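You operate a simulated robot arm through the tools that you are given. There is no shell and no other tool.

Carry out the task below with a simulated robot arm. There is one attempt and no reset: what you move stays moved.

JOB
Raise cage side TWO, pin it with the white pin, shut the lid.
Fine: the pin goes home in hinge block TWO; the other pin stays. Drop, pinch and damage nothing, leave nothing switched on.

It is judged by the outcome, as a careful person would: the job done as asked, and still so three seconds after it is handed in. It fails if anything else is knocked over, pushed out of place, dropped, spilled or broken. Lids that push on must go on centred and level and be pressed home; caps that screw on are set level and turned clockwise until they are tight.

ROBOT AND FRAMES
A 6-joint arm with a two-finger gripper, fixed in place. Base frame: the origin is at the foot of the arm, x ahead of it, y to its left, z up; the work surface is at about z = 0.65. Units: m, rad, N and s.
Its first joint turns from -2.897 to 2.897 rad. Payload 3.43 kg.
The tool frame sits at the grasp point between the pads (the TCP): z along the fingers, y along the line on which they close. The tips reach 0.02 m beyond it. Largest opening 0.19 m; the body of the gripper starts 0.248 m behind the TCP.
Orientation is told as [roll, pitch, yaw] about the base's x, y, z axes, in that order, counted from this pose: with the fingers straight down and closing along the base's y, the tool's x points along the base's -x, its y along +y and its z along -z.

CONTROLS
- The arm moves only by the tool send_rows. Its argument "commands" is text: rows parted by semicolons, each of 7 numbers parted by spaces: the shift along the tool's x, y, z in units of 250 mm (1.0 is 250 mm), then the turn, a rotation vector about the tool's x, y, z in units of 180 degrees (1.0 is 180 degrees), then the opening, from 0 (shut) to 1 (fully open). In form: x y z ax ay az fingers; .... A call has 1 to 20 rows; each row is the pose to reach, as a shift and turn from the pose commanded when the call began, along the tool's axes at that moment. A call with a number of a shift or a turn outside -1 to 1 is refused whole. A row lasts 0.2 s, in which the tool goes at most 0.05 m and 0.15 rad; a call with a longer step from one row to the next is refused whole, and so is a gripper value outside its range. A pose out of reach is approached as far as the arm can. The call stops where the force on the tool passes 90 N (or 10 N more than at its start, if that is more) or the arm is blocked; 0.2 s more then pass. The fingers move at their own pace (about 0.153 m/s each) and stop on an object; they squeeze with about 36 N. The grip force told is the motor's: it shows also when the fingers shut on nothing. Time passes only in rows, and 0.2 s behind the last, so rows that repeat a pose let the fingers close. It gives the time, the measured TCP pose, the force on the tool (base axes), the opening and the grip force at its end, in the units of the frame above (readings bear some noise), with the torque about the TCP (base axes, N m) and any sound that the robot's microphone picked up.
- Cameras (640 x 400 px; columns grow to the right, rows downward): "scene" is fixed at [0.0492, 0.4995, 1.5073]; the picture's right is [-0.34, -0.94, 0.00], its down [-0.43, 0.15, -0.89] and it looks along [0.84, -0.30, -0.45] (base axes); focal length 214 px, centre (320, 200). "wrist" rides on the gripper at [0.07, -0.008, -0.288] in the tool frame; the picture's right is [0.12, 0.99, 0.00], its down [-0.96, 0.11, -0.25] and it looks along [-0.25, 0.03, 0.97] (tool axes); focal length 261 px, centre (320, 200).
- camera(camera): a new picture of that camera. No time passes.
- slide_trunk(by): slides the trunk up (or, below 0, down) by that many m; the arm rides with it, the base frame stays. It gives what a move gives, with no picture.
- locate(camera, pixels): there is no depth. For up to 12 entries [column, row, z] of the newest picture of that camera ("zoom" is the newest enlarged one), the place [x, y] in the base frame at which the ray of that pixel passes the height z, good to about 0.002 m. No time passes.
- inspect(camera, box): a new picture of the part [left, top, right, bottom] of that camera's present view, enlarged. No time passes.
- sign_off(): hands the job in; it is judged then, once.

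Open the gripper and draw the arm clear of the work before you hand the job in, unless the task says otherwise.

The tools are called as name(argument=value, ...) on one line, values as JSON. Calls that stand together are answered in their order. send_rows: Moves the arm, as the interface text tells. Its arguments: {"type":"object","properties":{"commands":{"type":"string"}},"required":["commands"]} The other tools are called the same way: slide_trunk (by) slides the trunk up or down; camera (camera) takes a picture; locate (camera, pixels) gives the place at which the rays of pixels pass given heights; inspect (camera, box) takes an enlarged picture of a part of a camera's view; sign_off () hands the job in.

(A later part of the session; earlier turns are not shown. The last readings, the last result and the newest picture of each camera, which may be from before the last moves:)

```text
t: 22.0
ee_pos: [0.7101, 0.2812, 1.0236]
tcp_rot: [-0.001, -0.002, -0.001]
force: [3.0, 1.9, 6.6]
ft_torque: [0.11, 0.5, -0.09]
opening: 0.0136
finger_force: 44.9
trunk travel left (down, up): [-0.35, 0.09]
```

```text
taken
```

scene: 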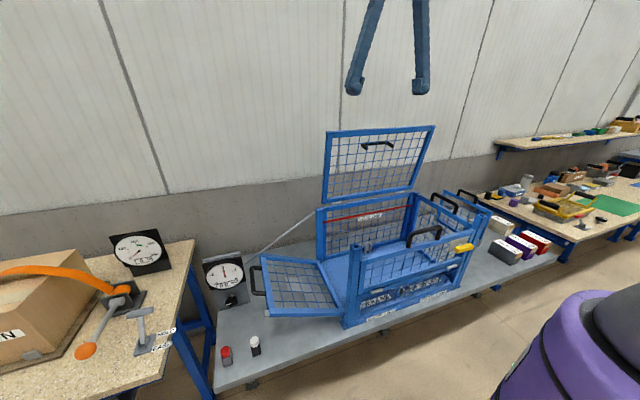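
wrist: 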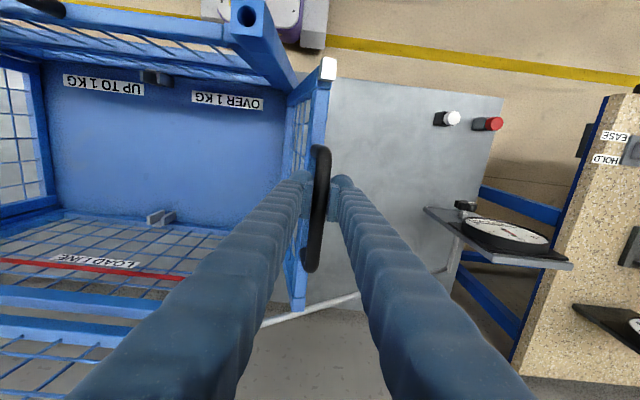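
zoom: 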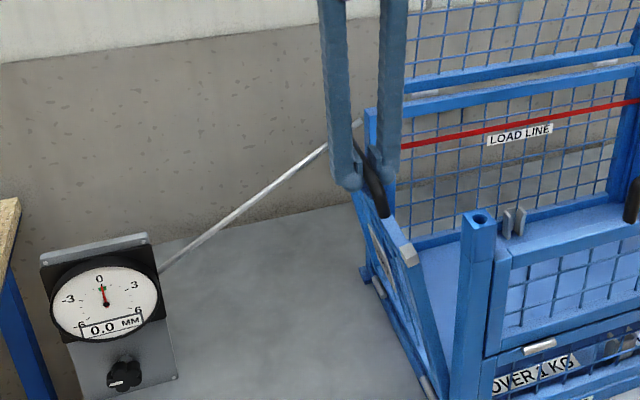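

Force is now small (1.9, 6.6 N), gauge 0.0, side at about 80°. I zoom in to read the plate and check the lug against the left post's block.

inspect(camera="wrist", box=[220, 0, 360, 110])

inspect(camera="scene", box=[300, 220, 370, 310])

```text
3.64 times, centred on (290, 55) of wrist
```

zoom: 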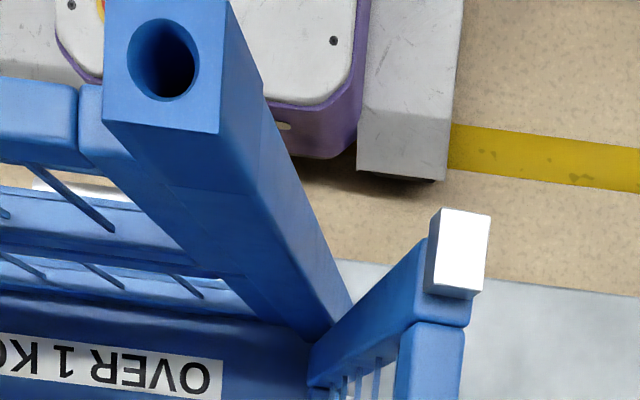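

```text
4.44 times, centred on (335, 265) of scene
```

zoom: 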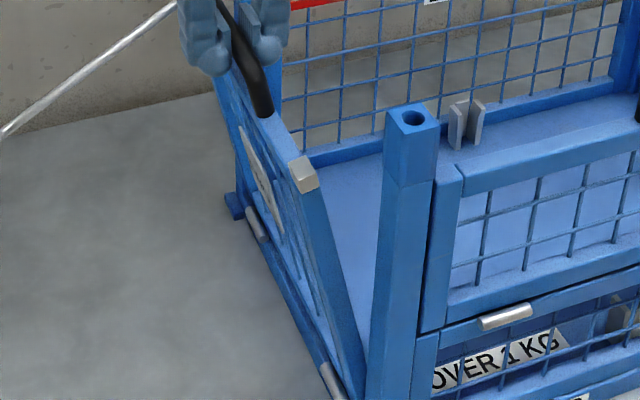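

The hinge barrels are on the outside and nothing stands in the side's path. I continue to top dead centre (90°).

send_rows(commands="0 -0.0636 -0.0112 0 0 0 0; 0 -0.1272 -0.0176 0 0 0 0; 0 -0.1912 -0.0212 0 0 0 0; 0 -0.2424 -0.022 0 0 0 0")

inspect(camera="scene", box=[300, 210, 380, 310])

inspect(camera="wrist", box=[240, 0, 380, 110])

```text
t: 23.0
ee_pos: [0.7081, 0.2194, 1.0286]
tcp_rot: [-0.001, -0.002, 0.001]
force: [6.3, 1.0, 17.5]
ft_torque: [0.12, -0.27, 0.08]
opening: 0.0133
finger_force: 44.0
trunk travel left (down, up): [-0.35, 0.09]
```

```text
4.00 times, centred on (340, 260) of scene
```

zoom: 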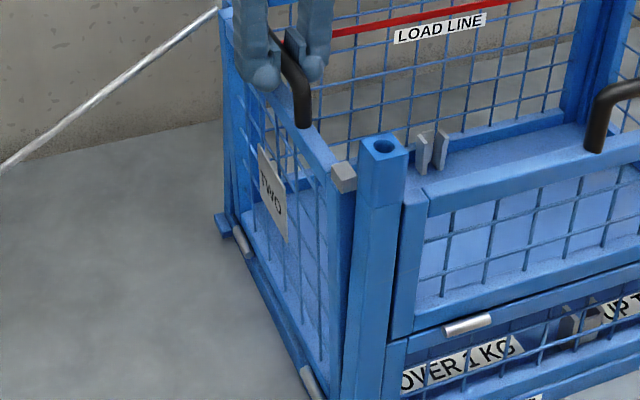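

```text
3.64 times, centred on (310, 55) of wrist
```

zoom: 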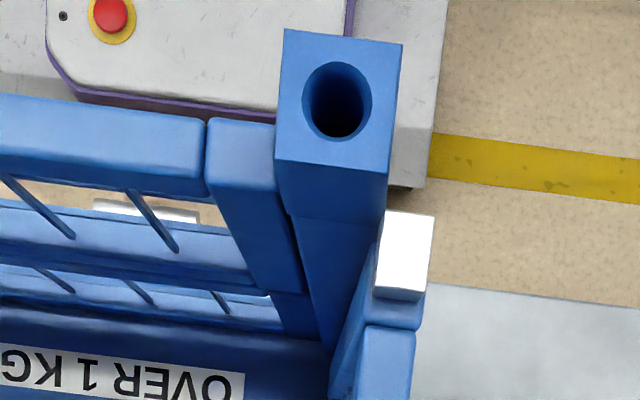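

The plate now reads "TWO" – the right side – and its lug is nearing the post's block. I ease up 1 mm (17 N upward) and carry on inward in small steps toward the stop.

send_rows(commands="0 -0.02 -0.005 0 0 0 0; 0 -0.04 -0.006 0 0 0 0; 0 -0.06 -0.006 0 0 0 0; 0 -0.06 -0.006 0 0 0 0")

inspect(camera="scene", box=[320, 230, 380, 290])

inspect(camera="wrist", box=[260, 0, 380, 100])

```text
t: 24.0
ee_pos: [0.7081, 0.2058, 1.0284]
tcp_rot: [-0.001, 0.001, 0.0]
force: [8.0, 1.1, -3.4]
ft_torque: [0.05, -0.38, 0.06]
opening: 0.013
finger_force: 44.6
trunk travel left (down, up): [-0.35, 0.09]
```

```text
6.67 times, centred on (350, 260) of scene
```

zoom: 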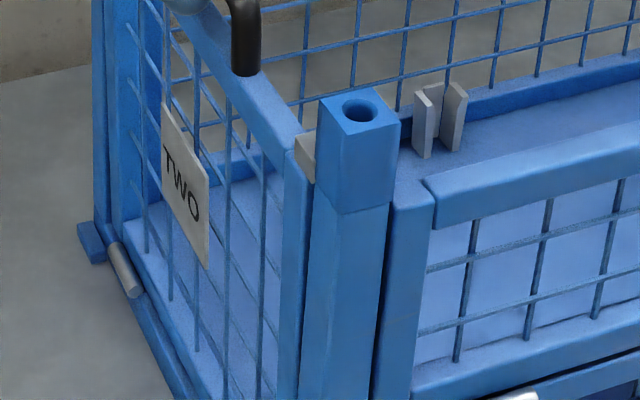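

```text
4.00 times, centred on (320, 50) of wrist
```

zoom: 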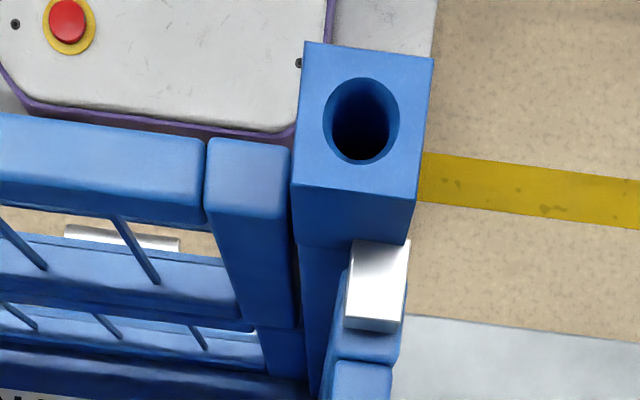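

No stop contact yet (y force 1 N). I continue inward in 3 mm steps and look for the stop or a click.

send_rows(commands="0 -0.012 0 0 0 0 0; 0 -0.024 0.001 0 0 0 0; 0 -0.036 0.002 0 0 0 0; 0 -0.036 0.002 0 0 0 0")

```text
t: 25.0
ee_pos: [0.709, 0.1971, 1.0277]
tcp_rot: [-0.001, 0.002, 0.001]
force: [5.7, 1.4, -5.8]
ft_torque: [0.06, -0.23, 0.09]
opening: 0.0139
finger_force: 45.6
trunk travel left (down, up): [-0.35, 0.09]
```

Still no stop at y = 0.197. I go on in 2 mm steps.

send_rows(commands="0 -0.008 0 0 0 0 0; 0 -0.016 0.001 0 0 0 0; 0 -0.024 0.002 0 0 0 0; 0 -0.024 0.002 0 0 0 0")

inspect(camera="scene", box=[320, 230, 380, 290])

inspect(camera="wrist", box=[260, 0, 380, 100])

```text
t: 26.0
ee_pos: [0.7092, 0.1951, 1.0284]
tcp_rot: [-0.001, -0.003, 0.001]
force: [3.0, 41.7, 4.4]
ft_torque: [-0.05, 0.2, -0.05]
opening: 0.0136
finger_force: 45.1
trunk travel left (down, up): [-0.35, 0.09]
```

```text
6.67 times, centred on (350, 260) of scene
```

zoom: 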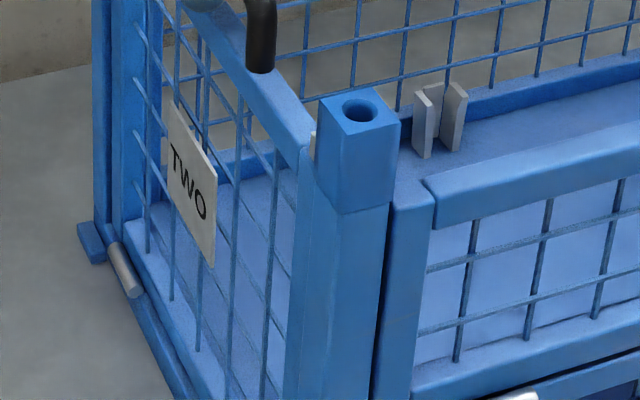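

```text
4.00 times, centred on (320, 50) of wrist
```

zoom: 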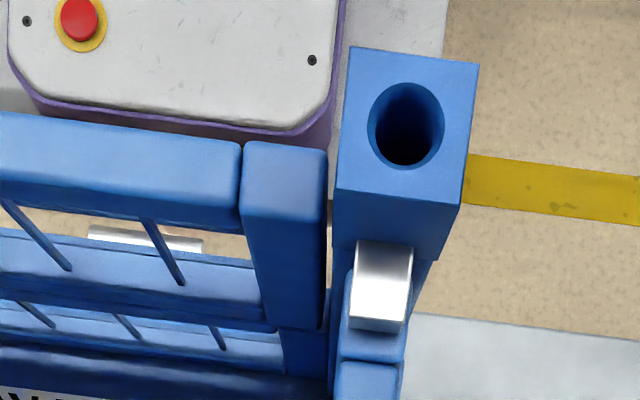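

The stop was met at y ≈ 0.195 (42 N). I ease the command back 4 mm so the side just rests, then check the gauge and the block.

send_rows(commands="0 0.008 0 0 0 0 0; 0 0.016 0 0 0 0 0; 0 0.016 0 0 0 0 0")

inspect(camera="scene", box=[200, 200, 380, 320])

inspect(camera="wrist", box=[260, 100, 380, 200])

```text
t: 26.8
ee_pos: [0.7091, 0.1952, 1.0273]
tcp_rot: [-0.002, 0.001, -0.001]
force: [5.6, 25.6, 6.5]
ft_torque: [-0.08, -0.16, 0.16]
opening: 0.0136
finger_force: 45.1
trunk travel left (down, up): [-0.35, 0.09]
```

```text
3.33 times, centred on (290, 260) of scene
```

zoom: 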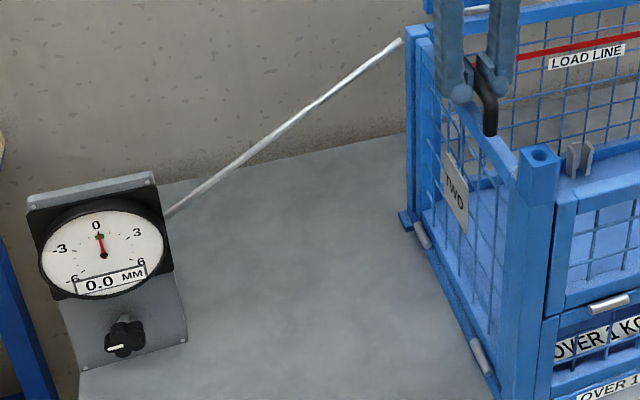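

```text
4.00 times, centred on (320, 150) of wrist
```

zoom: 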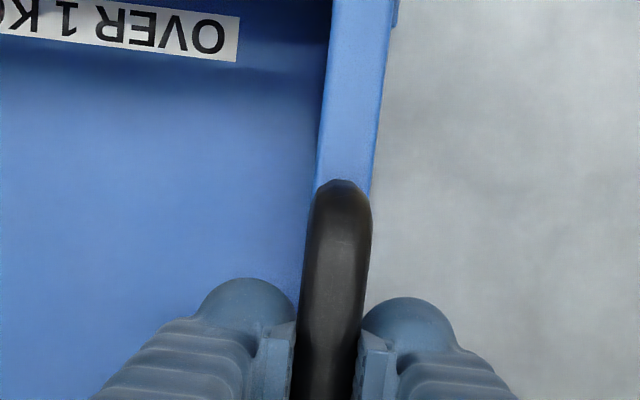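

Gauge stays at 0.0 mm, the push is 26 N. I back the command off another 5 mm to see whether the side stays against its stop by itself.

send_rows(commands="0 0.008 0 0 0 0 0; 0 0.016 0 0 0 0 0; 0 0.02 0 0 0 0 0; 0 0.02 0 0 0 0 0")

```text
t: 27.8
ee_pos: [0.7093, 0.2001, 1.0285]
tcp_rot: [0.0, 0.001, 0.002]
force: [11.7, -3.7, 10.2]
ft_torque: [-0.1, 0.45, 0.15]
opening: 0.0134
finger_force: 45.0
trunk travel left (down, up): [-0.35, 0.09]
```

The tool carried the side back 5 mm and it pulls slightly inward, i.e. it tends to rest closed. I push in 4 mm again and then open only to about 26 mm, with the outer finger still guarding it.

send_rows(commands="0 -0.008 0 0 0 0 0; 0 -0.016 0 0 0 0 0; 0 -0.016 0 0 0 0 0; 0 -0.016 0 0 0 0 0.09; 0 -0.016 0 0 0 0 0.11; 0 -0.016 0 0 0 0 0.14; 0 -0.016 0 0 0 0 0.14; 0 -0.016 0 0 0 0 0.14")

inspect(camera="wrist", box=[250, 100, 390, 240])

inspect(camera="scene", box=[300, 200, 380, 300])

```text
t: 29.6
ee_pos: [0.709, 0.1957, 1.0285]
tcp_rot: [-0.001, 0.0, 0.0]
force: [1.1, -0.6, 0.9]
ft_torque: [0.0, 0.01, 0.0]
opening: 0.0266
finger_force: 0.0
trunk travel left (down, up): [-0.35, 0.09]
```

```text
2.86 times, centred on (320, 170) of wrist
```

zoom: 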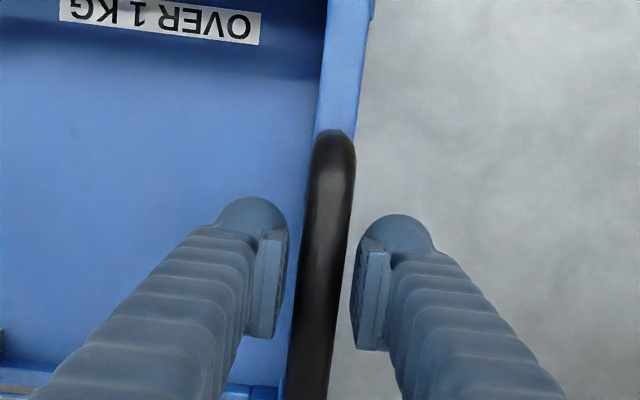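

```text
4.00 times, centred on (340, 250) of scene
```

zoom: 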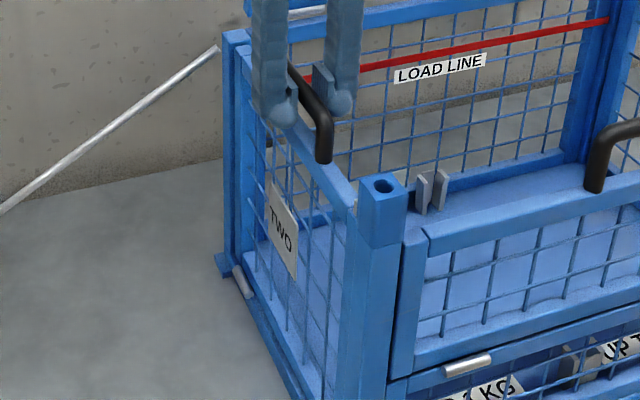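

Zero force on the tool and the bar still centred between the open pads: the side stands by itself. I wait a second with the guard still there, opening to 50 mm, and look again.

send_rows(commands="0 0 0 0 0 0 0.2; 0 0 0 0 0 0 0.26; 0 0 0 0 0 0 0.26; 0 0 0 0 0 0 0.26; 0 0 0 0 0 0 0.26; 0 0 0 0 0 0 0.26; 0 0 0 0 0 0 0.26")

inspect(camera="wrist", box=[250, 100, 390, 240])

```text
t: 31.2
ee_pos: [0.7086, 0.1965, 1.0294]
tcp_rot: [0.001, 0.002, 0.001]
force: [-0.8, 0.3, -0.5]
ft_torque: [-0.03, 0.01, 0.0]
opening: 0.0495
finger_force: 0.0
trunk travel left (down, up): [-0.35, 0.09]
```

```text
2.86 times, centred on (320, 170) of wrist
```

zoom: 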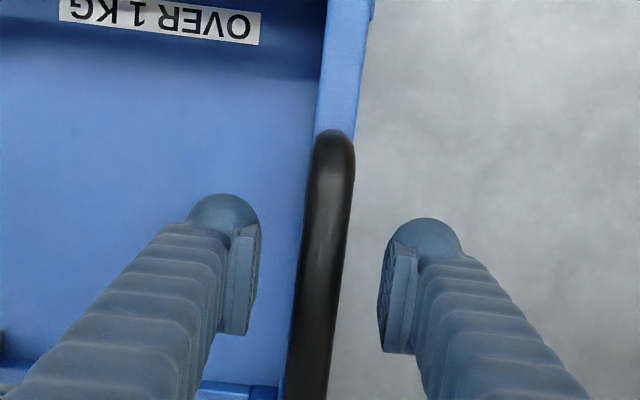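

The side stays put. I rise straight up, then move over the left post to measure the bore precisely from above.

send_rows(commands="0 0 -0.1 0 0 0 0.26; 0 0 -0.28 0 0 0 0.26; 0 0 -0.46 0 0 0 0.26; 0 0 -0.64 0 0 0 0.26; 0 0 -0.82 0 0 0 0.26")

send_rows(commands="0.17 0 0 0 0 0 0.6; 0.34 0 0 0 0 0 0.6; 0.5 0 0 0 0 0 0.6; 0.66 0 0 0 0 0 0.6; 0.66 0 0 0 0 0 0.6")

camera(camera="wrist")

camera(camera="scene")

```text
t: 32.4
ee_pos: [0.7069, 0.1948, 1.2342]
tcp_rot: [0.002, -0.001, 0.0]
force: [-0.8, -0.4, 0.4]
ft_torque: [-0.03, -0.09, 0.02]
opening: 0.0494
finger_force: 0.1
trunk travel left (down, up): [-0.35, 0.09]
```

```text
t: 33.6
ee_pos: [0.5433, 0.1967, 1.2307]
tcp_rot: [-0.002, 0.003, 0.001]
force: [-0.4, -0.5, -0.5]
ft_torque: [0.02, 0.09, 0.0]
opening: 0.1139
finger_force: 0.1
trunk travel left (down, up): [-0.35, 0.09]
```

```text
taken
```

wrist: 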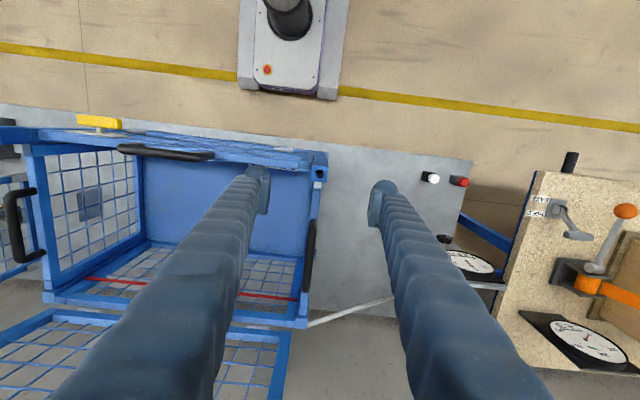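

```text
taken
```

scene: 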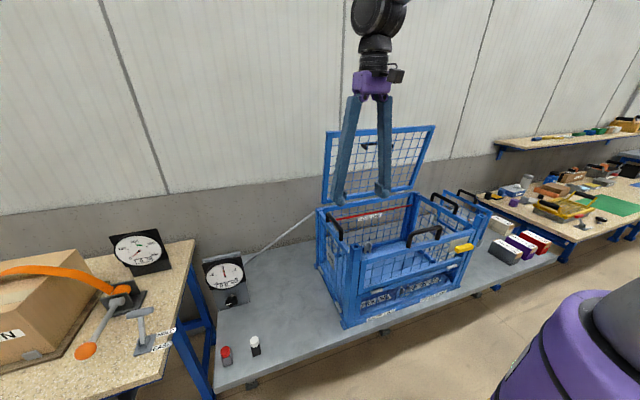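

The side stays up. I zoom in on the bore (wrist ~(319, 172)) to measure it and on the scene view of the block.

inspect(camera="wrist", box=[295, 145, 345, 195])

locate(camera="zoom", pixels=[[320, 200, 1.03], [320, 200, 1.045]])

inspect(camera="scene", box=[335, 235, 375, 275])

inspect(camera="scene", box=[235, 325, 275, 365])

```text
8.00 times, centred on (320, 170) of wrist
```

zoom: 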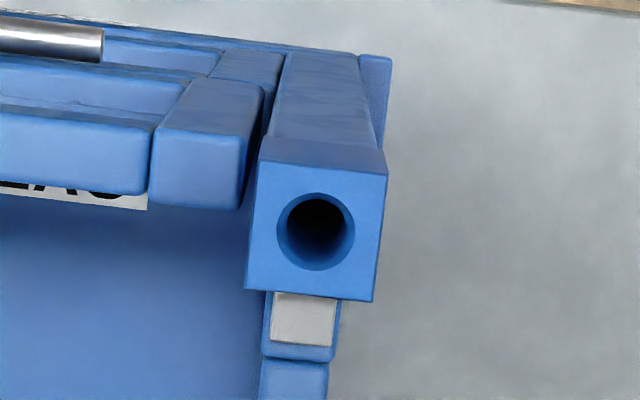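

```text
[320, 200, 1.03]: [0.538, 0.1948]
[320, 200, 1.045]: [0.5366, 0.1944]
```

```text
10.00 times, centred on (355, 255) of scene
```

zoom: 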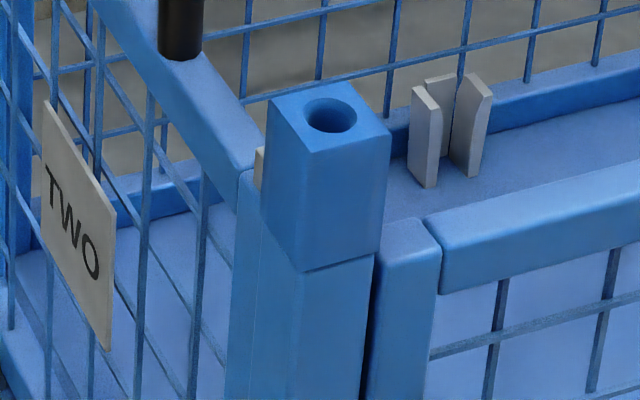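

```text
10.00 times, centred on (255, 345) of scene
```

zoom: 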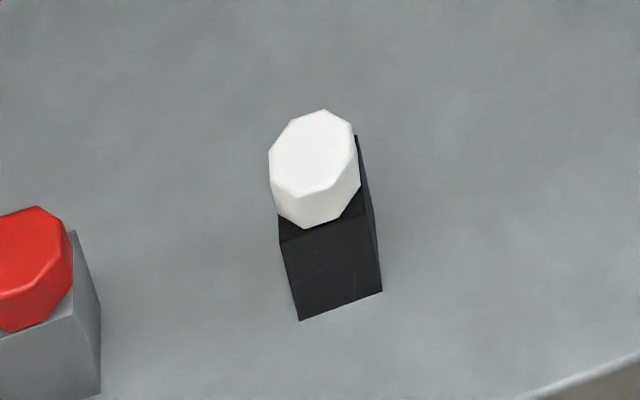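

The bore is about 18 mm wide in a 30 mm block; its centre is at zoom (316, 231), i.e. wrist (319.5, 173.9), and scene (356.1, 246.5). I locate both at candidate heights, plus the pin head in both views.

locate(camera="wrist", pixels=[[319.5, 173.9, 1.0], [319.5, 173.9, 1.03], [319.5, 173.9, 1.04], [319.5, 173.9, 1.05], [434, 179.5, 0.69], [434, 179.5, 0.7], [464, 182.5, 0.69]])

locate(camera="scene", pixels=[[356.1, 246.5, 1.0], [356.1, 246.5, 1.03], [356.1, 246.5, 1.04], [356.1, 246.5, 1.05], [254.4, 340.5, 0.69], [254.4, 340.5, 0.7], [225.5, 351, 0.69]])

inspect(camera="wrist", box=[410, 155, 490, 205])

```text
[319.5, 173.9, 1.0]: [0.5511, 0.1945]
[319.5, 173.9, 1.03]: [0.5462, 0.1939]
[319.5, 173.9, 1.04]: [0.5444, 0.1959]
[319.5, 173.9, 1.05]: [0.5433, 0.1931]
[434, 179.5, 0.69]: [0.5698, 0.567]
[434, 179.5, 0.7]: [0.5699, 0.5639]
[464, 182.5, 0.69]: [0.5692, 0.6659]
```

```text
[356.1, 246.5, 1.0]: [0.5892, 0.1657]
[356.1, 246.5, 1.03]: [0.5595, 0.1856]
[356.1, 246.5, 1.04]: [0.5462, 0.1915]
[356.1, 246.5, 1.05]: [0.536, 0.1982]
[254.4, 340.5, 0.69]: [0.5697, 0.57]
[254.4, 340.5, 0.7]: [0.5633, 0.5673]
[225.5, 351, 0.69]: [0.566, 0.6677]
```

```text
8.00 times, centred on (450, 180) of wrist
```

zoom: 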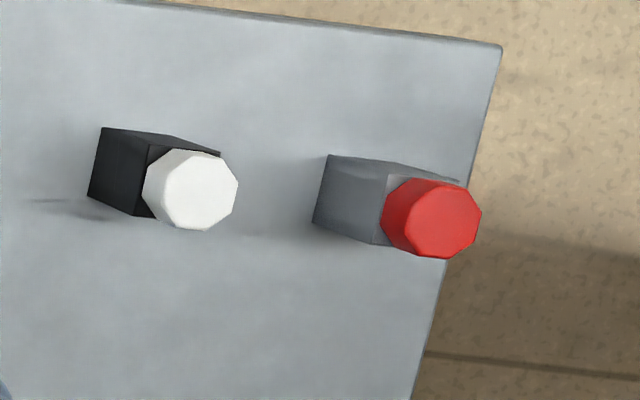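

The bore's mouth is at about (0.544, 0.194, z 1.042) and the white head's top at (0.567, 0.568, 0.693), head ≈ 20 mm tall and 31 mm wide. I move left clear of the cage and then down toward the pin.

send_rows(commands="0 0.2 0 0 0 0 0.6; 0 0.4 0 0 0 0 0.6; 0 0.6 0 0 0 0 0.6; 0 0.8 0 0 0 0 0.6; 0 1 0 0 0 0 0.6")

send_rows(commands="-0.016 0.08 0.16 0 0 0 0.6; -0.032 0.16 0.32 0 0 0 0.5; -0.048 0.24 0.48 0 0 0 0.4; -0.064 0.32 0.64 0 0 0 0.35; -0.08 0.4 0.8 0 0 0 0.32; -0.096 0.485 0.96 0 0 0 0.32; -0.096 0.485 0.96 0 0 0 0.32")

camera(camera="wrist")

inspect(camera="wrist", box=[280, 130, 380, 220])

```text
t: 34.8
ee_pos: [0.5436, 0.447, 1.2325]
tcp_rot: [-0.001, 0.002, -0.001]
force: [-0.5, 0.1, -0.4]
ft_torque: [-0.04, 0.04, 0.04]
opening: 0.1143
finger_force: 0.1
trunk travel left (down, up): [-0.35, 0.09]
```

```text
t: 36.4
ee_pos: [0.5653, 0.5672, 0.9935]
tcp_rot: [0.0, -0.002, 0.0]
force: [0.4, 0.6, -0.4]
ft_torque: [-0.05, -0.03, 0.04]
opening: 0.0609
finger_force: 0.1
trunk travel left (down, up): [-0.35, 0.09]
```

```text
taken
```

wrist: 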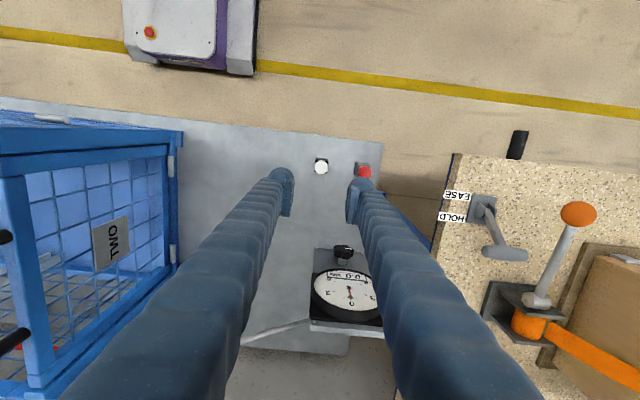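

```text
4.44 times, centred on (330, 175) of wrist
```

zoom: 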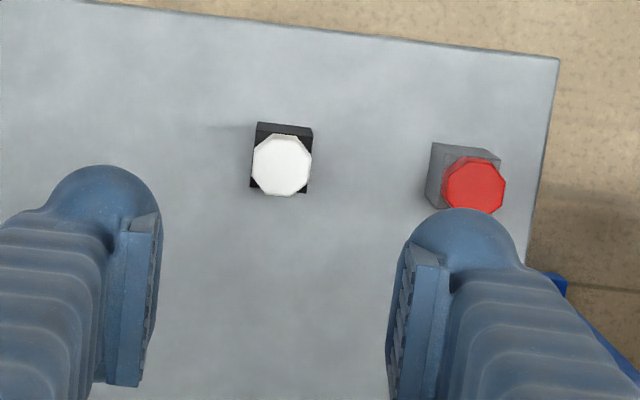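

The white head is ahead of the TCP axis at wrist (321.4, 167.1). I locate it at the head's top height, then descend to z ≈ 0.80 for a finer look.

locate(camera="wrist", pixels=[[321.4, 167.1, 0.693], [321.4, 167.1, 0.693], [364.5, 171.5, 0.693]])

send_rows(commands="0 0 0.18 0 0 0 0.32; 0 0 0.36 0 0 0 0.32; 0 0 0.54 0 0 0 0.32; 0 0 0.72 0 0 0 0.32; 0 0 0.76 0 0 0 0.32")

inspect(camera="wrist", box=[280, 140, 360, 220])

```text
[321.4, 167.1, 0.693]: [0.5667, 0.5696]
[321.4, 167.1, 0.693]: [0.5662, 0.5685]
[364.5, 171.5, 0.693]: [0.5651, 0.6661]
```

```text
t: 37.6
ee_pos: [0.5673, 0.5677, 0.8033]
tcp_rot: [-0.001, 0.0, -0.001]
force: [0.2, 0.5, 1.1]
ft_torque: [-0.02, -0.01, -0.01]
opening: 0.061
finger_force: 0.1
trunk travel left (down, up): [-0.35, 0.09]
```

```text
5.00 times, centred on (320, 180) of wrist
```

zoom: 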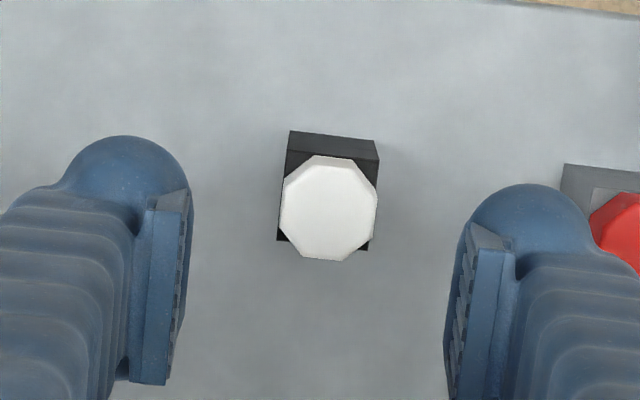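

The head's flats are aligned with the closing direction; its centre is at zoom (328, 208) = wrist (321.6, 181.6). I locate it precisely before descending.

locate(camera="zoom", pixels=[[328, 208, 0.693], [328, 208, 0.693], [328, 208, 0.693], [281, 205, 0.69], [377, 210, 0.69], [328, 156, 0.693], [328, 261, 0.693]])

```text
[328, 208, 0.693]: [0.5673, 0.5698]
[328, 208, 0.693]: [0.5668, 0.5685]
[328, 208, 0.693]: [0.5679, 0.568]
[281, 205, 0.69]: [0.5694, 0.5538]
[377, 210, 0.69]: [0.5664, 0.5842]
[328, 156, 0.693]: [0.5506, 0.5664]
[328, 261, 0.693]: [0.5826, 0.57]
```

The head centre is (0.567, 0.5687), 31 mm wide; the TCP is within 1 mm of it. I descend to z = 0.695, so the tips end just at the head's underside, and then close.

send_rows(commands="0 0.004 0.12 0 0 0 0.32; 0 0.004 0.24 0 0 0 0.32; 0 0.004 0.34 0 0 0 0.32; 0 0.004 0.4 0 0 0 0.32; 0 0.004 0.432 0 0 0 0.32")

inspect(camera="scene", box=[205, 300, 305, 380])

inspect(camera="wrist", box=[270, 140, 370, 240])

```text
t: 38.8
ee_pos: [0.5674, 0.5677, 0.696]
tcp_rot: [-0.001, 0.001, 0.0]
force: [-0.2, -1.0, -0.5]
ft_torque: [-0.01, 0.02, 0.03]
opening: 0.0608
finger_force: 0.1
trunk travel left (down, up): [-0.35, 0.09]
```

```text
5.00 times, centred on (255, 340) of scene
```

zoom: 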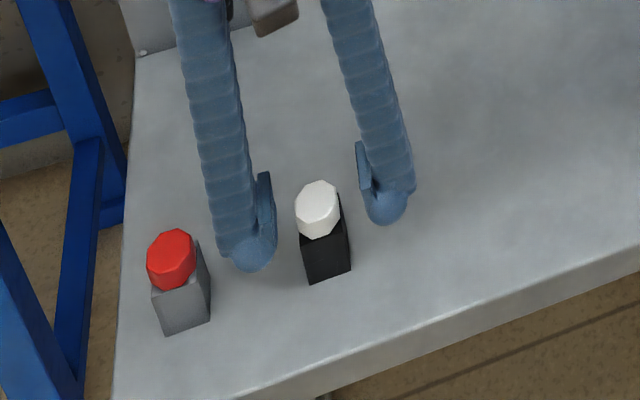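

```text
4.00 times, centred on (320, 190) of wrist
```

zoom: 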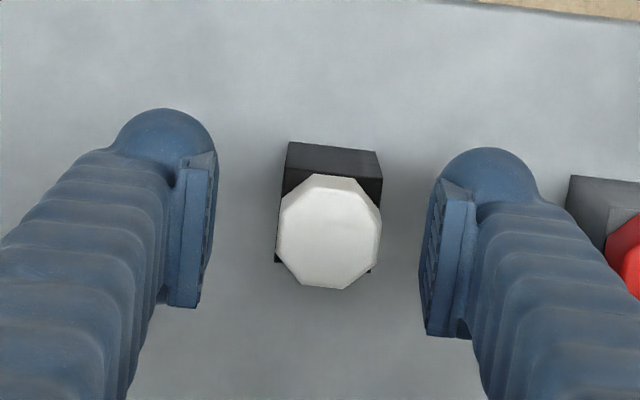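

The pads flank the head, but it looks about 2–3 mm right of the pads' midline. I locate it again from this closer view.

locate(camera="zoom", pixels=[[329, 231, 0.693], [329, 231, 0.693], [329, 231, 0.693], [278, 230, 0.693], [381, 235, 0.693]])

```text
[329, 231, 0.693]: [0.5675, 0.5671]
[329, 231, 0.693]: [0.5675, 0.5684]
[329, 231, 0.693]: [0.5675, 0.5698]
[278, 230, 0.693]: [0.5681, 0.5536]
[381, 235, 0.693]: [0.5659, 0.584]
```

Estimates differ by 1–2 mm, so I shift +1 mm in y and close only to about 37 mm, then compare the gaps on both sides of the head.

send_rows(commands="0 0.004 0 0 0 0 0.25; 0 0.004 0 0 0 0 0.195; 0 0.004 0 0 0 0 0.195")

inspect(camera="wrist", box=[290, 160, 350, 220])

inspect(camera="scene", box=[230, 315, 280, 365])

```text
t: 39.6
ee_pos: [0.5673, 0.5692, 0.6951]
tcp_rot: [0.001, 0.0, 0.001]
force: [-0.2, -0.4, 0.7]
ft_torque: [0.03, -0.02, -0.01]
opening: 0.037
finger_force: 0.1
trunk travel left (down, up): [-0.35, 0.09]
```

```text
6.67 times, centred on (320, 190) of wrist
```

zoom: 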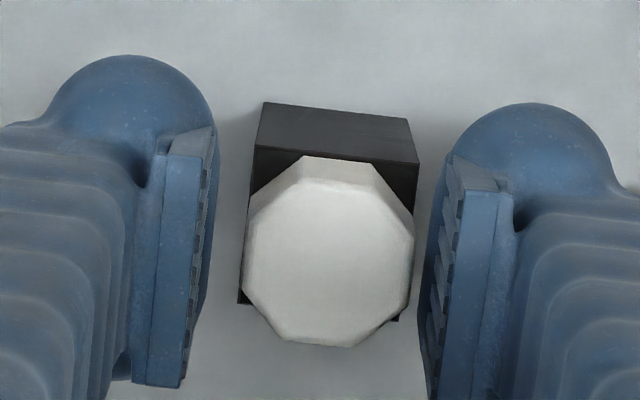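

```text
8.00 times, centred on (255, 340) of scene
```

zoom: 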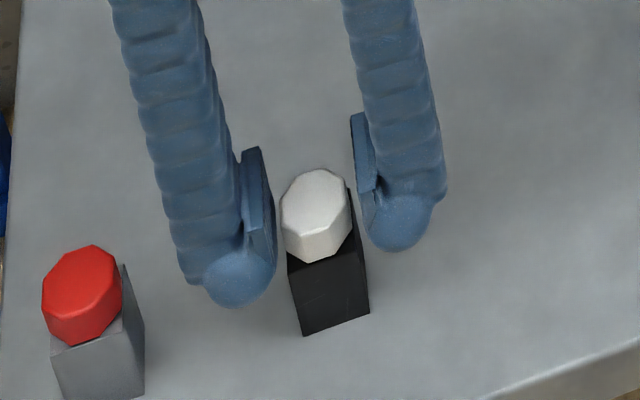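

The gap on the left pad looks about 1 mm larger than on the right, so I shift another 1 mm in +y and close gently.

send_rows(commands="0 0.004 0 0 0 0 0.195; 0 0.004 0 0 0 0 0.18; 0 0.004 0 0 0 0 0.17; 0 0.004 0 0 0 0 0.16; 0 0.004 0 0 0 0 0.16")

```text
t: 40.8
ee_pos: [0.5666, 0.5706, 0.6956]
tcp_rot: [-0.001, 0.0, -0.002]
force: [0.5, 0.8, 0.9]
ft_torque: [0.0, -0.02, -0.02]
opening: 0.0308
finger_force: 0.3
trunk travel left (down, up): [-0.35, 0.09]
```

At 30.8 mm opening there is no side force yet. I close fully now and let the fingers settle on the head.

send_rows(commands="0 0 0 0 0 0 0.15; 0 0 0 0 0 0 0.13; 0 0 0 0 0 0 0.1; 0 0 0 0 0 0 0; 0 0 0 0 0 0 0")

inspect(camera="wrist", box=[290, 160, 350, 220])

```text
t: 42.0
ee_pos: [0.5674, 0.57, 0.6942]
tcp_rot: [0.002, -0.001, 0.002]
force: [0.7, 2.5, -0.1]
ft_torque: [0.04, -0.03, 0.02]
opening: 0.0278
finger_force: 35.5
trunk travel left (down, up): [-0.35, 0.09]
```

```text
6.67 times, centred on (320, 190) of wrist
```

zoom: 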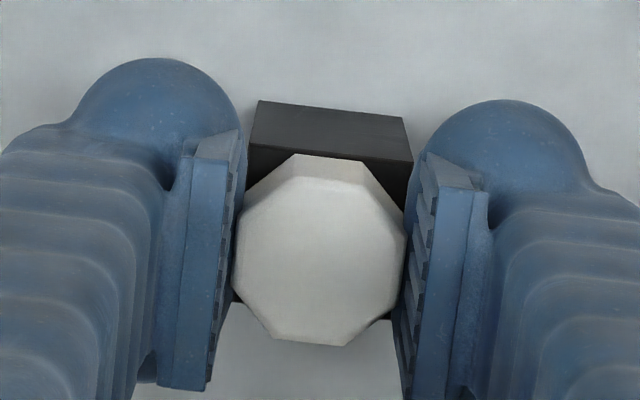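

The head is gripped (27.8 mm, 35 N) with only 2.5 N side force. I lift straight up 30 mm slowly and check that the holder stays and how long the shaft is.

send_rows(commands="0 0 -0.02 0 0 0 0; 0 0 -0.04 0 0 0 0; 0 0 -0.06 0 0 0 0; 0 0 -0.09 0 0 0 0; 0 0 -0.12 0 0 0 0")

inspect(camera="scene", box=[225, 300, 285, 360])

```text
t: 43.2
ee_pos: [0.5676, 0.5683, 0.7249]
tcp_rot: [-0.001, -0.003, 0.0]
force: [0.6, 1.2, -0.7]
ft_torque: [0.03, -0.02, -0.01]
opening: 0.0278
finger_force: 35.6
trunk travel left (down, up): [-0.35, 0.09]
```

```text
6.67 times, centred on (255, 330) of scene
```

zoom: 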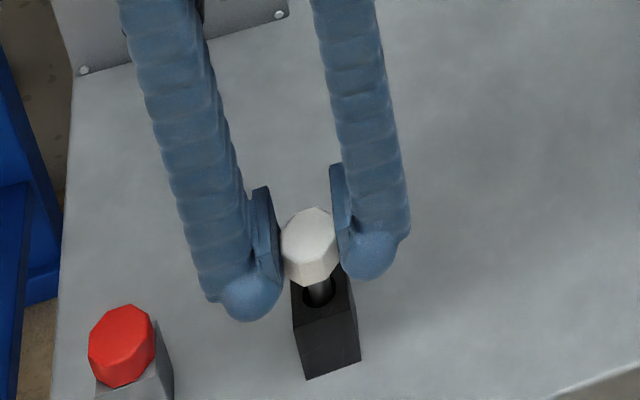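

The pin is coming out cleanly and the holder stays. I lift a further 60 mm and look at the shaft.

send_rows(commands="0 0 -0.06 0 0 0 0; 0 0 -0.12 0 0 0 0; 0 0 -0.18 0 0 0 0; 0 0 -0.24 0 0 0 0; 0 0 -0.24 0 0 0 0")

inspect(camera="scene", box=[225, 290, 285, 360])

```text
t: 44.4
ee_pos: [0.5678, 0.5693, 0.785]
tcp_rot: [-0.003, 0.001, -0.001]
force: [-0.4, 0.2, 0.7]
ft_torque: [0.01, 0.01, 0.01]
opening: 0.0278
finger_force: 35.9
trunk travel left (down, up): [-0.35, 0.09]
```

```text
5.71 times, centred on (255, 325) of scene
```

zoom: 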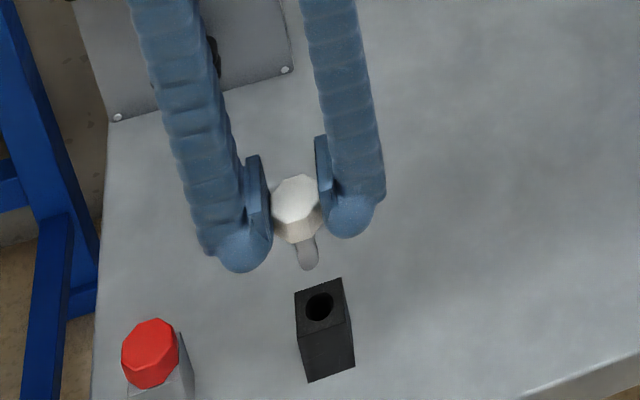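

The pin is free: shaft ≈ 14 mm thick and ≈ 30 mm long, bore ≈ 18 mm. I check where the head's centre sits relative to the TCP in the wrist view.

inspect(camera="wrist", box=[290, 165, 350, 225])

locate(camera="zoom", pixels=[[319, 216, 0.783], [319, 216, 0.783], [319, 216, 0.783]])

inspect(camera="scene", box=[240, 310, 270, 340])

```text
6.67 times, centred on (320, 195) of wrist
```

zoom: 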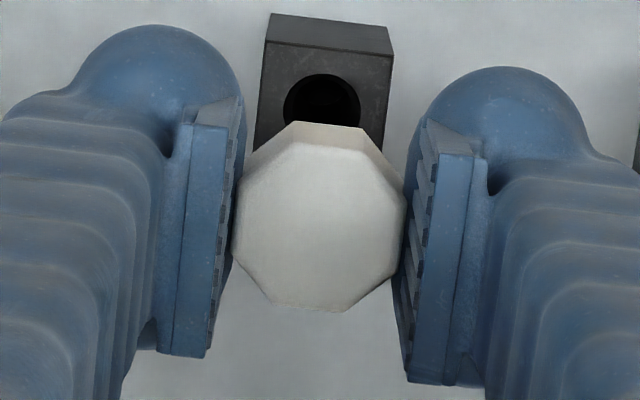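

```text
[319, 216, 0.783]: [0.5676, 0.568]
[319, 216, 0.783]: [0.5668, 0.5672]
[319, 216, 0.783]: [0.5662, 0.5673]
```

```text
13.33 times, centred on (255, 325) of scene
```

zoom: 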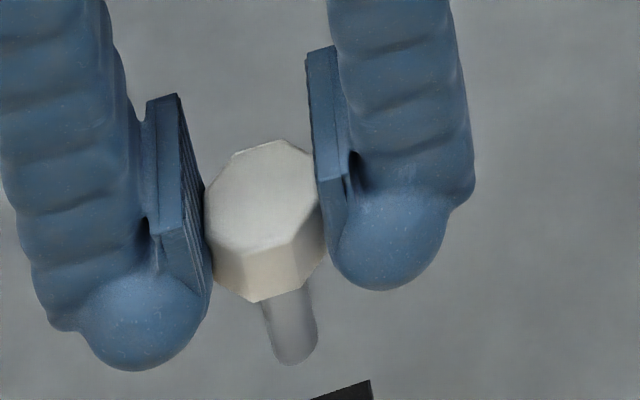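

The located head centre is ~1.5 mm off the TCP in y, so the camera has a small bias. To cancel it I rise to exactly the same height above the holder (TCP z ≈ 0.862) as I had above the block, and see where the holder's hole appears.

send_rows(commands="0 0 -0.1 0 0 0 0; 0 0 -0.2 0 0 0 0; 0 0 -0.3 0 0 0 0; 0 0 -0.308 0 0 0 0; 0 0 -0.308 0 0 0 0")

inspect(camera="wrist", box=[295, 145, 345, 195])

```text
t: 45.6
ee_pos: [0.5679, 0.5697, 0.8617]
tcp_rot: [-0.002, 0.0, 0.001]
force: [-0.3, 0.1, 0.3]
ft_torque: [-0.01, -0.01, -0.01]
opening: 0.0278
finger_force: 36.2
trunk travel left (down, up): [-0.35, 0.09]
```

```text
8.00 times, centred on (320, 170) of wrist
```

zoom: 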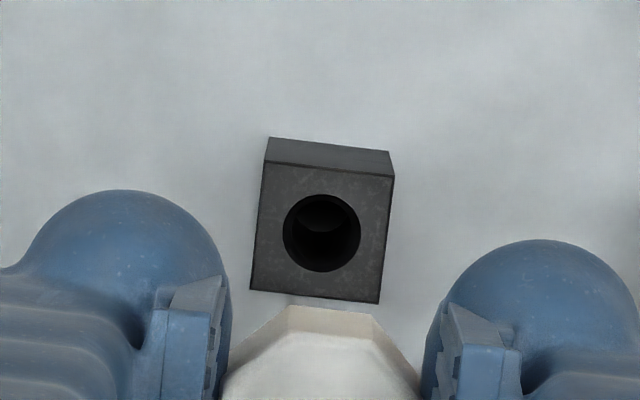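

With the pin aligned over its own hole, the hole's centre shows at zoom (321.5, 233); over the block it showed at (316, 231), so the aligned spot is about 1.3 mm less in y and 0.5 mm less in x than that earlier pose. I carry the pin up and over to the block at the same relative height.

send_rows(commands="0 0 -0.16 0 0 0 0; 0 0 -0.32 0 0 0 0; 0 0 -0.48 0 0 0 0; 0 0 -0.64 0 0 0 0; 0 0 -0.8 0 0 0 0; 0 0 -0.96 0 0 0 0")

send_rows(commands="0.016 -0.12 -0.1 0 0 0 0; 0.032 -0.25 -0.2 0 0 0 0; 0.048 -0.38 -0.3 0 0 0 0; 0.064 -0.51 -0.4 0 0 0 0; 0.08 -0.65 -0.5 0 0 0 0; 0.098 -0.8 -0.516 0 0 0 0")

send_rows(commands="0 -0.14 0 0 0 0 0; 0 -0.28 0 0 0 0 0; 0 -0.42 0 0 0 0 0; 0 -0.56 0 0 0 0 0; 0 -0.66 0 0 0 0 0; 0 -0.7022 0 0 0 0 0; 0 -0.7022 0 0 0 0 0")

inspect(camera="wrist", box=[295, 145, 345, 195])

inspect(camera="scene", box=[300, 180, 420, 280])

```text
t: 47.0
ee_pos: [0.5667, 0.5691, 1.1031]
tcp_rot: [0.0, 0.001, 0.0]
force: [0.2, -0.2, 0.0]
ft_torque: [-0.01, -0.04, -0.04]
opening: 0.0279
finger_force: 36.2
trunk travel left (down, up): [-0.35, 0.09]
```

```text
t: 48.4
ee_pos: [0.5416, 0.3676, 1.2311]
tcp_rot: [-0.002, 0.002, 0.0]
force: [0.4, -0.7, -0.2]
ft_torque: [0.1, -0.02, 0.03]
opening: 0.028
finger_force: 35.7
trunk travel left (down, up): [-0.35, 0.09]
```

```text
t: 50.0
ee_pos: [0.5421, 0.1943, 1.2312]
tcp_rot: [0.0, -0.001, 0.002]
force: [-0.8, -0.4, -0.2]
ft_torque: [0.01, -0.01, 0.0]
opening: 0.0277
finger_force: 36.1
trunk travel left (down, up): [-0.35, 0.09]
```

```text
8.00 times, centred on (320, 170) of wrist
```

zoom: 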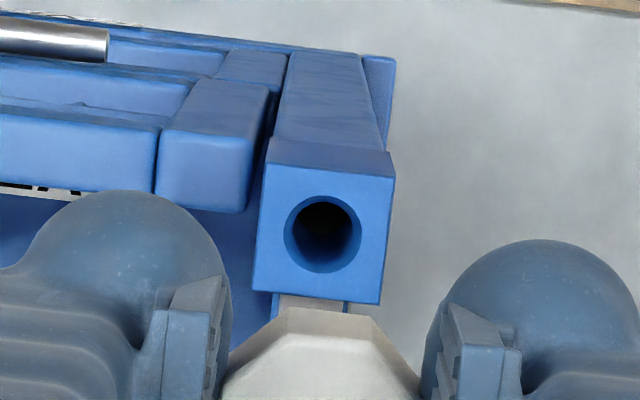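

```text
4.00 times, centred on (360, 230) of scene
```

zoom: 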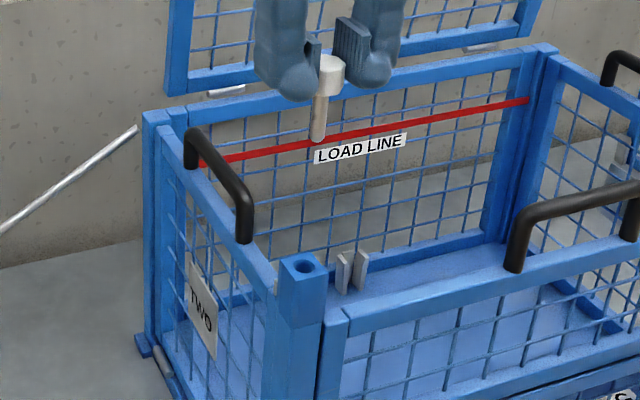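

The bore's centre is at zoom (323, 234), within 0.4 mm of the aligned spot. The shaft looks slanted in the scene view, so I zoom in on it before lowering.

inspect(camera="scene", box=[350, 185, 380, 225])

inspect(camera="scene", box=[340, 180, 400, 260])

```text
10.00 times, centred on (365, 205) of scene
```

zoom: 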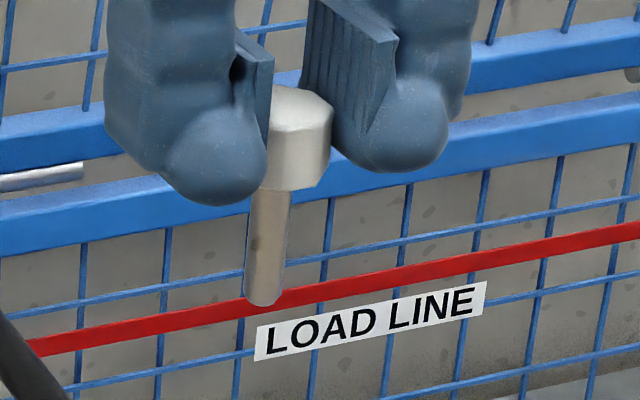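

```text
5.00 times, centred on (370, 220) of scene
```

zoom: 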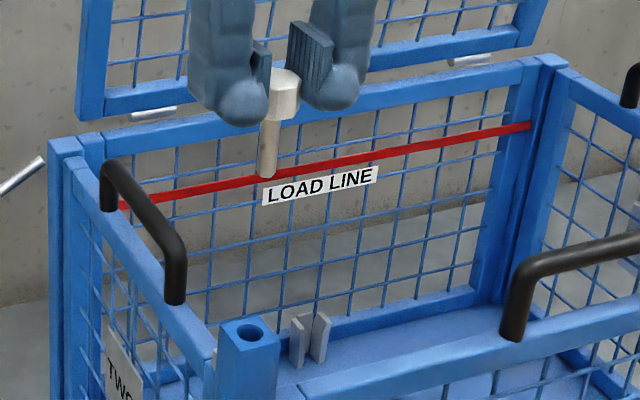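

The shaft is vertical (parallel to the mesh wires there), 12 mm thick and 41 mm long. I lower to TCP z ≈ 1.12, tip about 15 mm above the bore, and check from both cameras.

send_rows(commands="-0.001 0.0014 0.12 0 0 0 0; -0.001 0.0014 0.24 0 0 0 0; -0.001 0.0014 0.34 0 0 0 0; -0.001 0.0014 0.42 0 0 0 0; -0.001 0.0014 0.444 0 0 0 0; -0.001 0.0014 0.444 0 0 0 0")

inspect(camera="scene", box=[335, 215, 385, 265])

inspect(camera="wrist", box=[290, 155, 350, 225])

```text
t: 51.4
ee_pos: [0.5417, 0.1951, 1.1197]
tcp_rot: [0.001, -0.001, 0.0]
force: [0.7, 0.7, 0.2]
ft_torque: [0.02, 0.02, -0.01]
opening: 0.0279
finger_force: 36.0
trunk travel left (down, up): [-0.35, 0.09]
```

```text
8.00 times, centred on (360, 240) of scene
```

zoom: 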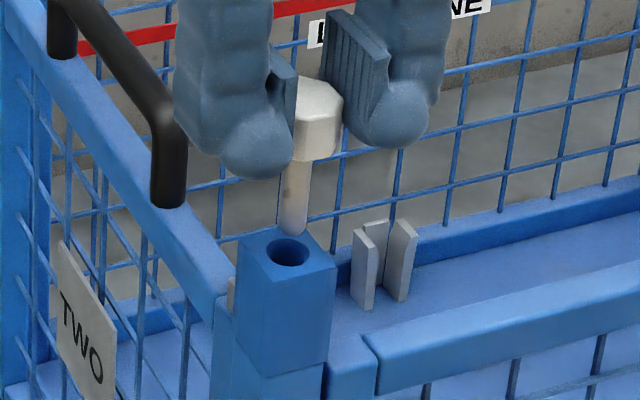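

```text
5.71 times, centred on (320, 190) of wrist
```

zoom: 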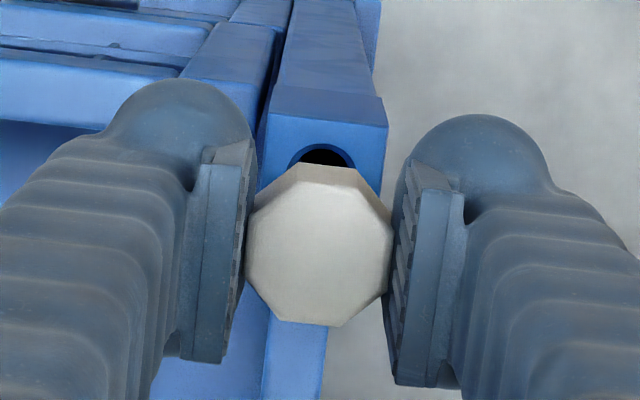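

The tip is just above the bore; from the wrist view the bore's centre is about 0.7 mm further in x than the pin axis and centred in y. I shift +0.8 mm in x and lower 18 mm in small steps, watching the force.

send_rows(commands="-0.0032 0 0.012 0 0 0 0; -0.0032 0 0.028 0 0 0 0; -0.0032 0 0.044 0 0 0 0; -0.0032 0 0.06 0 0 0 0; -0.0032 0 0.072 0 0 0 0")

inspect(camera="scene", box=[335, 215, 385, 265])

```text
t: 52.6
ee_pos: [0.5441, 0.1945, 1.1023]
tcp_rot: [0.0, 0.001, 0.0]
force: [0.1, 0.4, -0.7]
ft_torque: [0.02, 0.02, 0.01]
opening: 0.028
finger_force: 36.0
trunk travel left (down, up): [-0.35, 0.09]
```

```text
8.00 times, centred on (360, 240) of scene
```

zoom: 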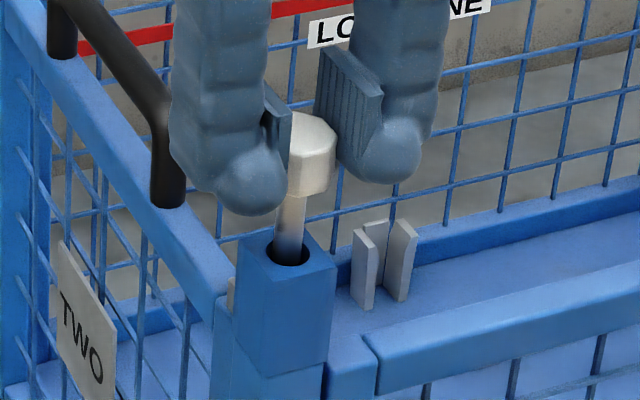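

The shaft has entered the bore with no force. I keep lowering in 4–5 mm steps to about TCP z = 1.072.

send_rows(commands="0 0 0.02 0 0 0 0; 0 0 0.04 0 0 0 0; 0 0 0.06 0 0 0 0; 0 0 0.08 0 0 0 0; 0 0 0.1 0 0 0 0; 0 0 0.12 0 0 0 0")

inspect(camera="scene", box=[335, 215, 385, 265])

```text
t: 54.0
ee_pos: [0.5437, 0.1957, 1.072]
tcp_rot: [-0.002, -0.001, 0.0]
force: [-0.8, 0.4, -0.2]
ft_torque: [0.02, 0.01, -0.01]
opening: 0.0276
finger_force: 35.9
trunk travel left (down, up): [-0.35, 0.09]
```

```text
8.00 times, centred on (360, 240) of scene
```

zoom: 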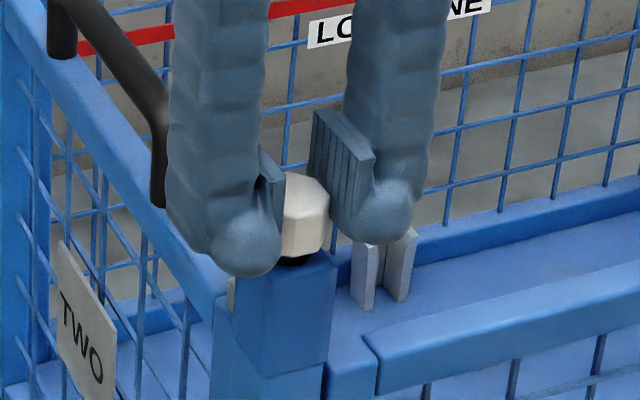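

Still no force and the head is a few mm above the block. I lower in 1.5 mm steps until it seats.

send_rows(commands="0 0 0.006 0 0 0 0; 0 0 0.012 0 0 0 0; 0 0 0.018 0 0 0 0; 0 0 0.024 0 0 0 0; 0 0 0.03 0 0 0 0; 0 0 0.03 0 0 0 0")

inspect(camera="scene", box=[335, 215, 385, 265])

```text
t: 55.4
ee_pos: [0.5435, 0.1946, 1.0635]
tcp_rot: [-0.001, 0.001, -0.001]
force: [-0.2, 1.2, 2.2]
ft_torque: [0.01, 0.0, -0.01]
opening: 0.0275
finger_force: 35.9
trunk travel left (down, up): [-0.35, 0.09]
```

```text
8.00 times, centred on (360, 240) of scene
```

zoom: 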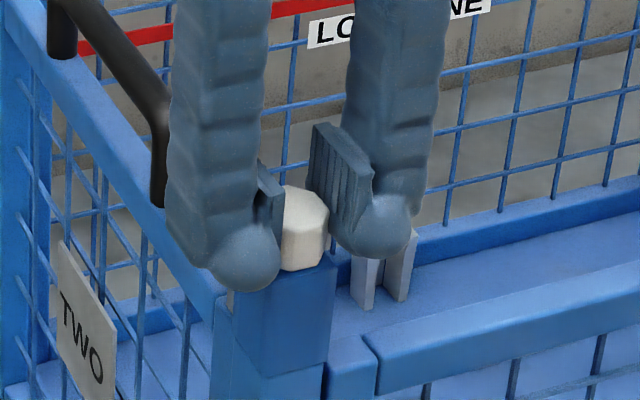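

A slight upward force (2 N) shows first contact. I press 1.5 mm further to confirm that the head is home on the block.

send_rows(commands="0 0 0.003 0 0 0 0; 0 0 0.006 0 0 0 0; 0 0 0.006 0 0 0 0")

```text
t: 56.2
ee_pos: [0.5436, 0.1951, 1.0634]
tcp_rot: [0.002, -0.003, -0.001]
force: [1.4, 0.1, 13.1]
ft_torque: [0.01, -0.03, 0.03]
opening: 0.0278
finger_force: 35.9
trunk travel left (down, up): [-0.35, 0.09]
```

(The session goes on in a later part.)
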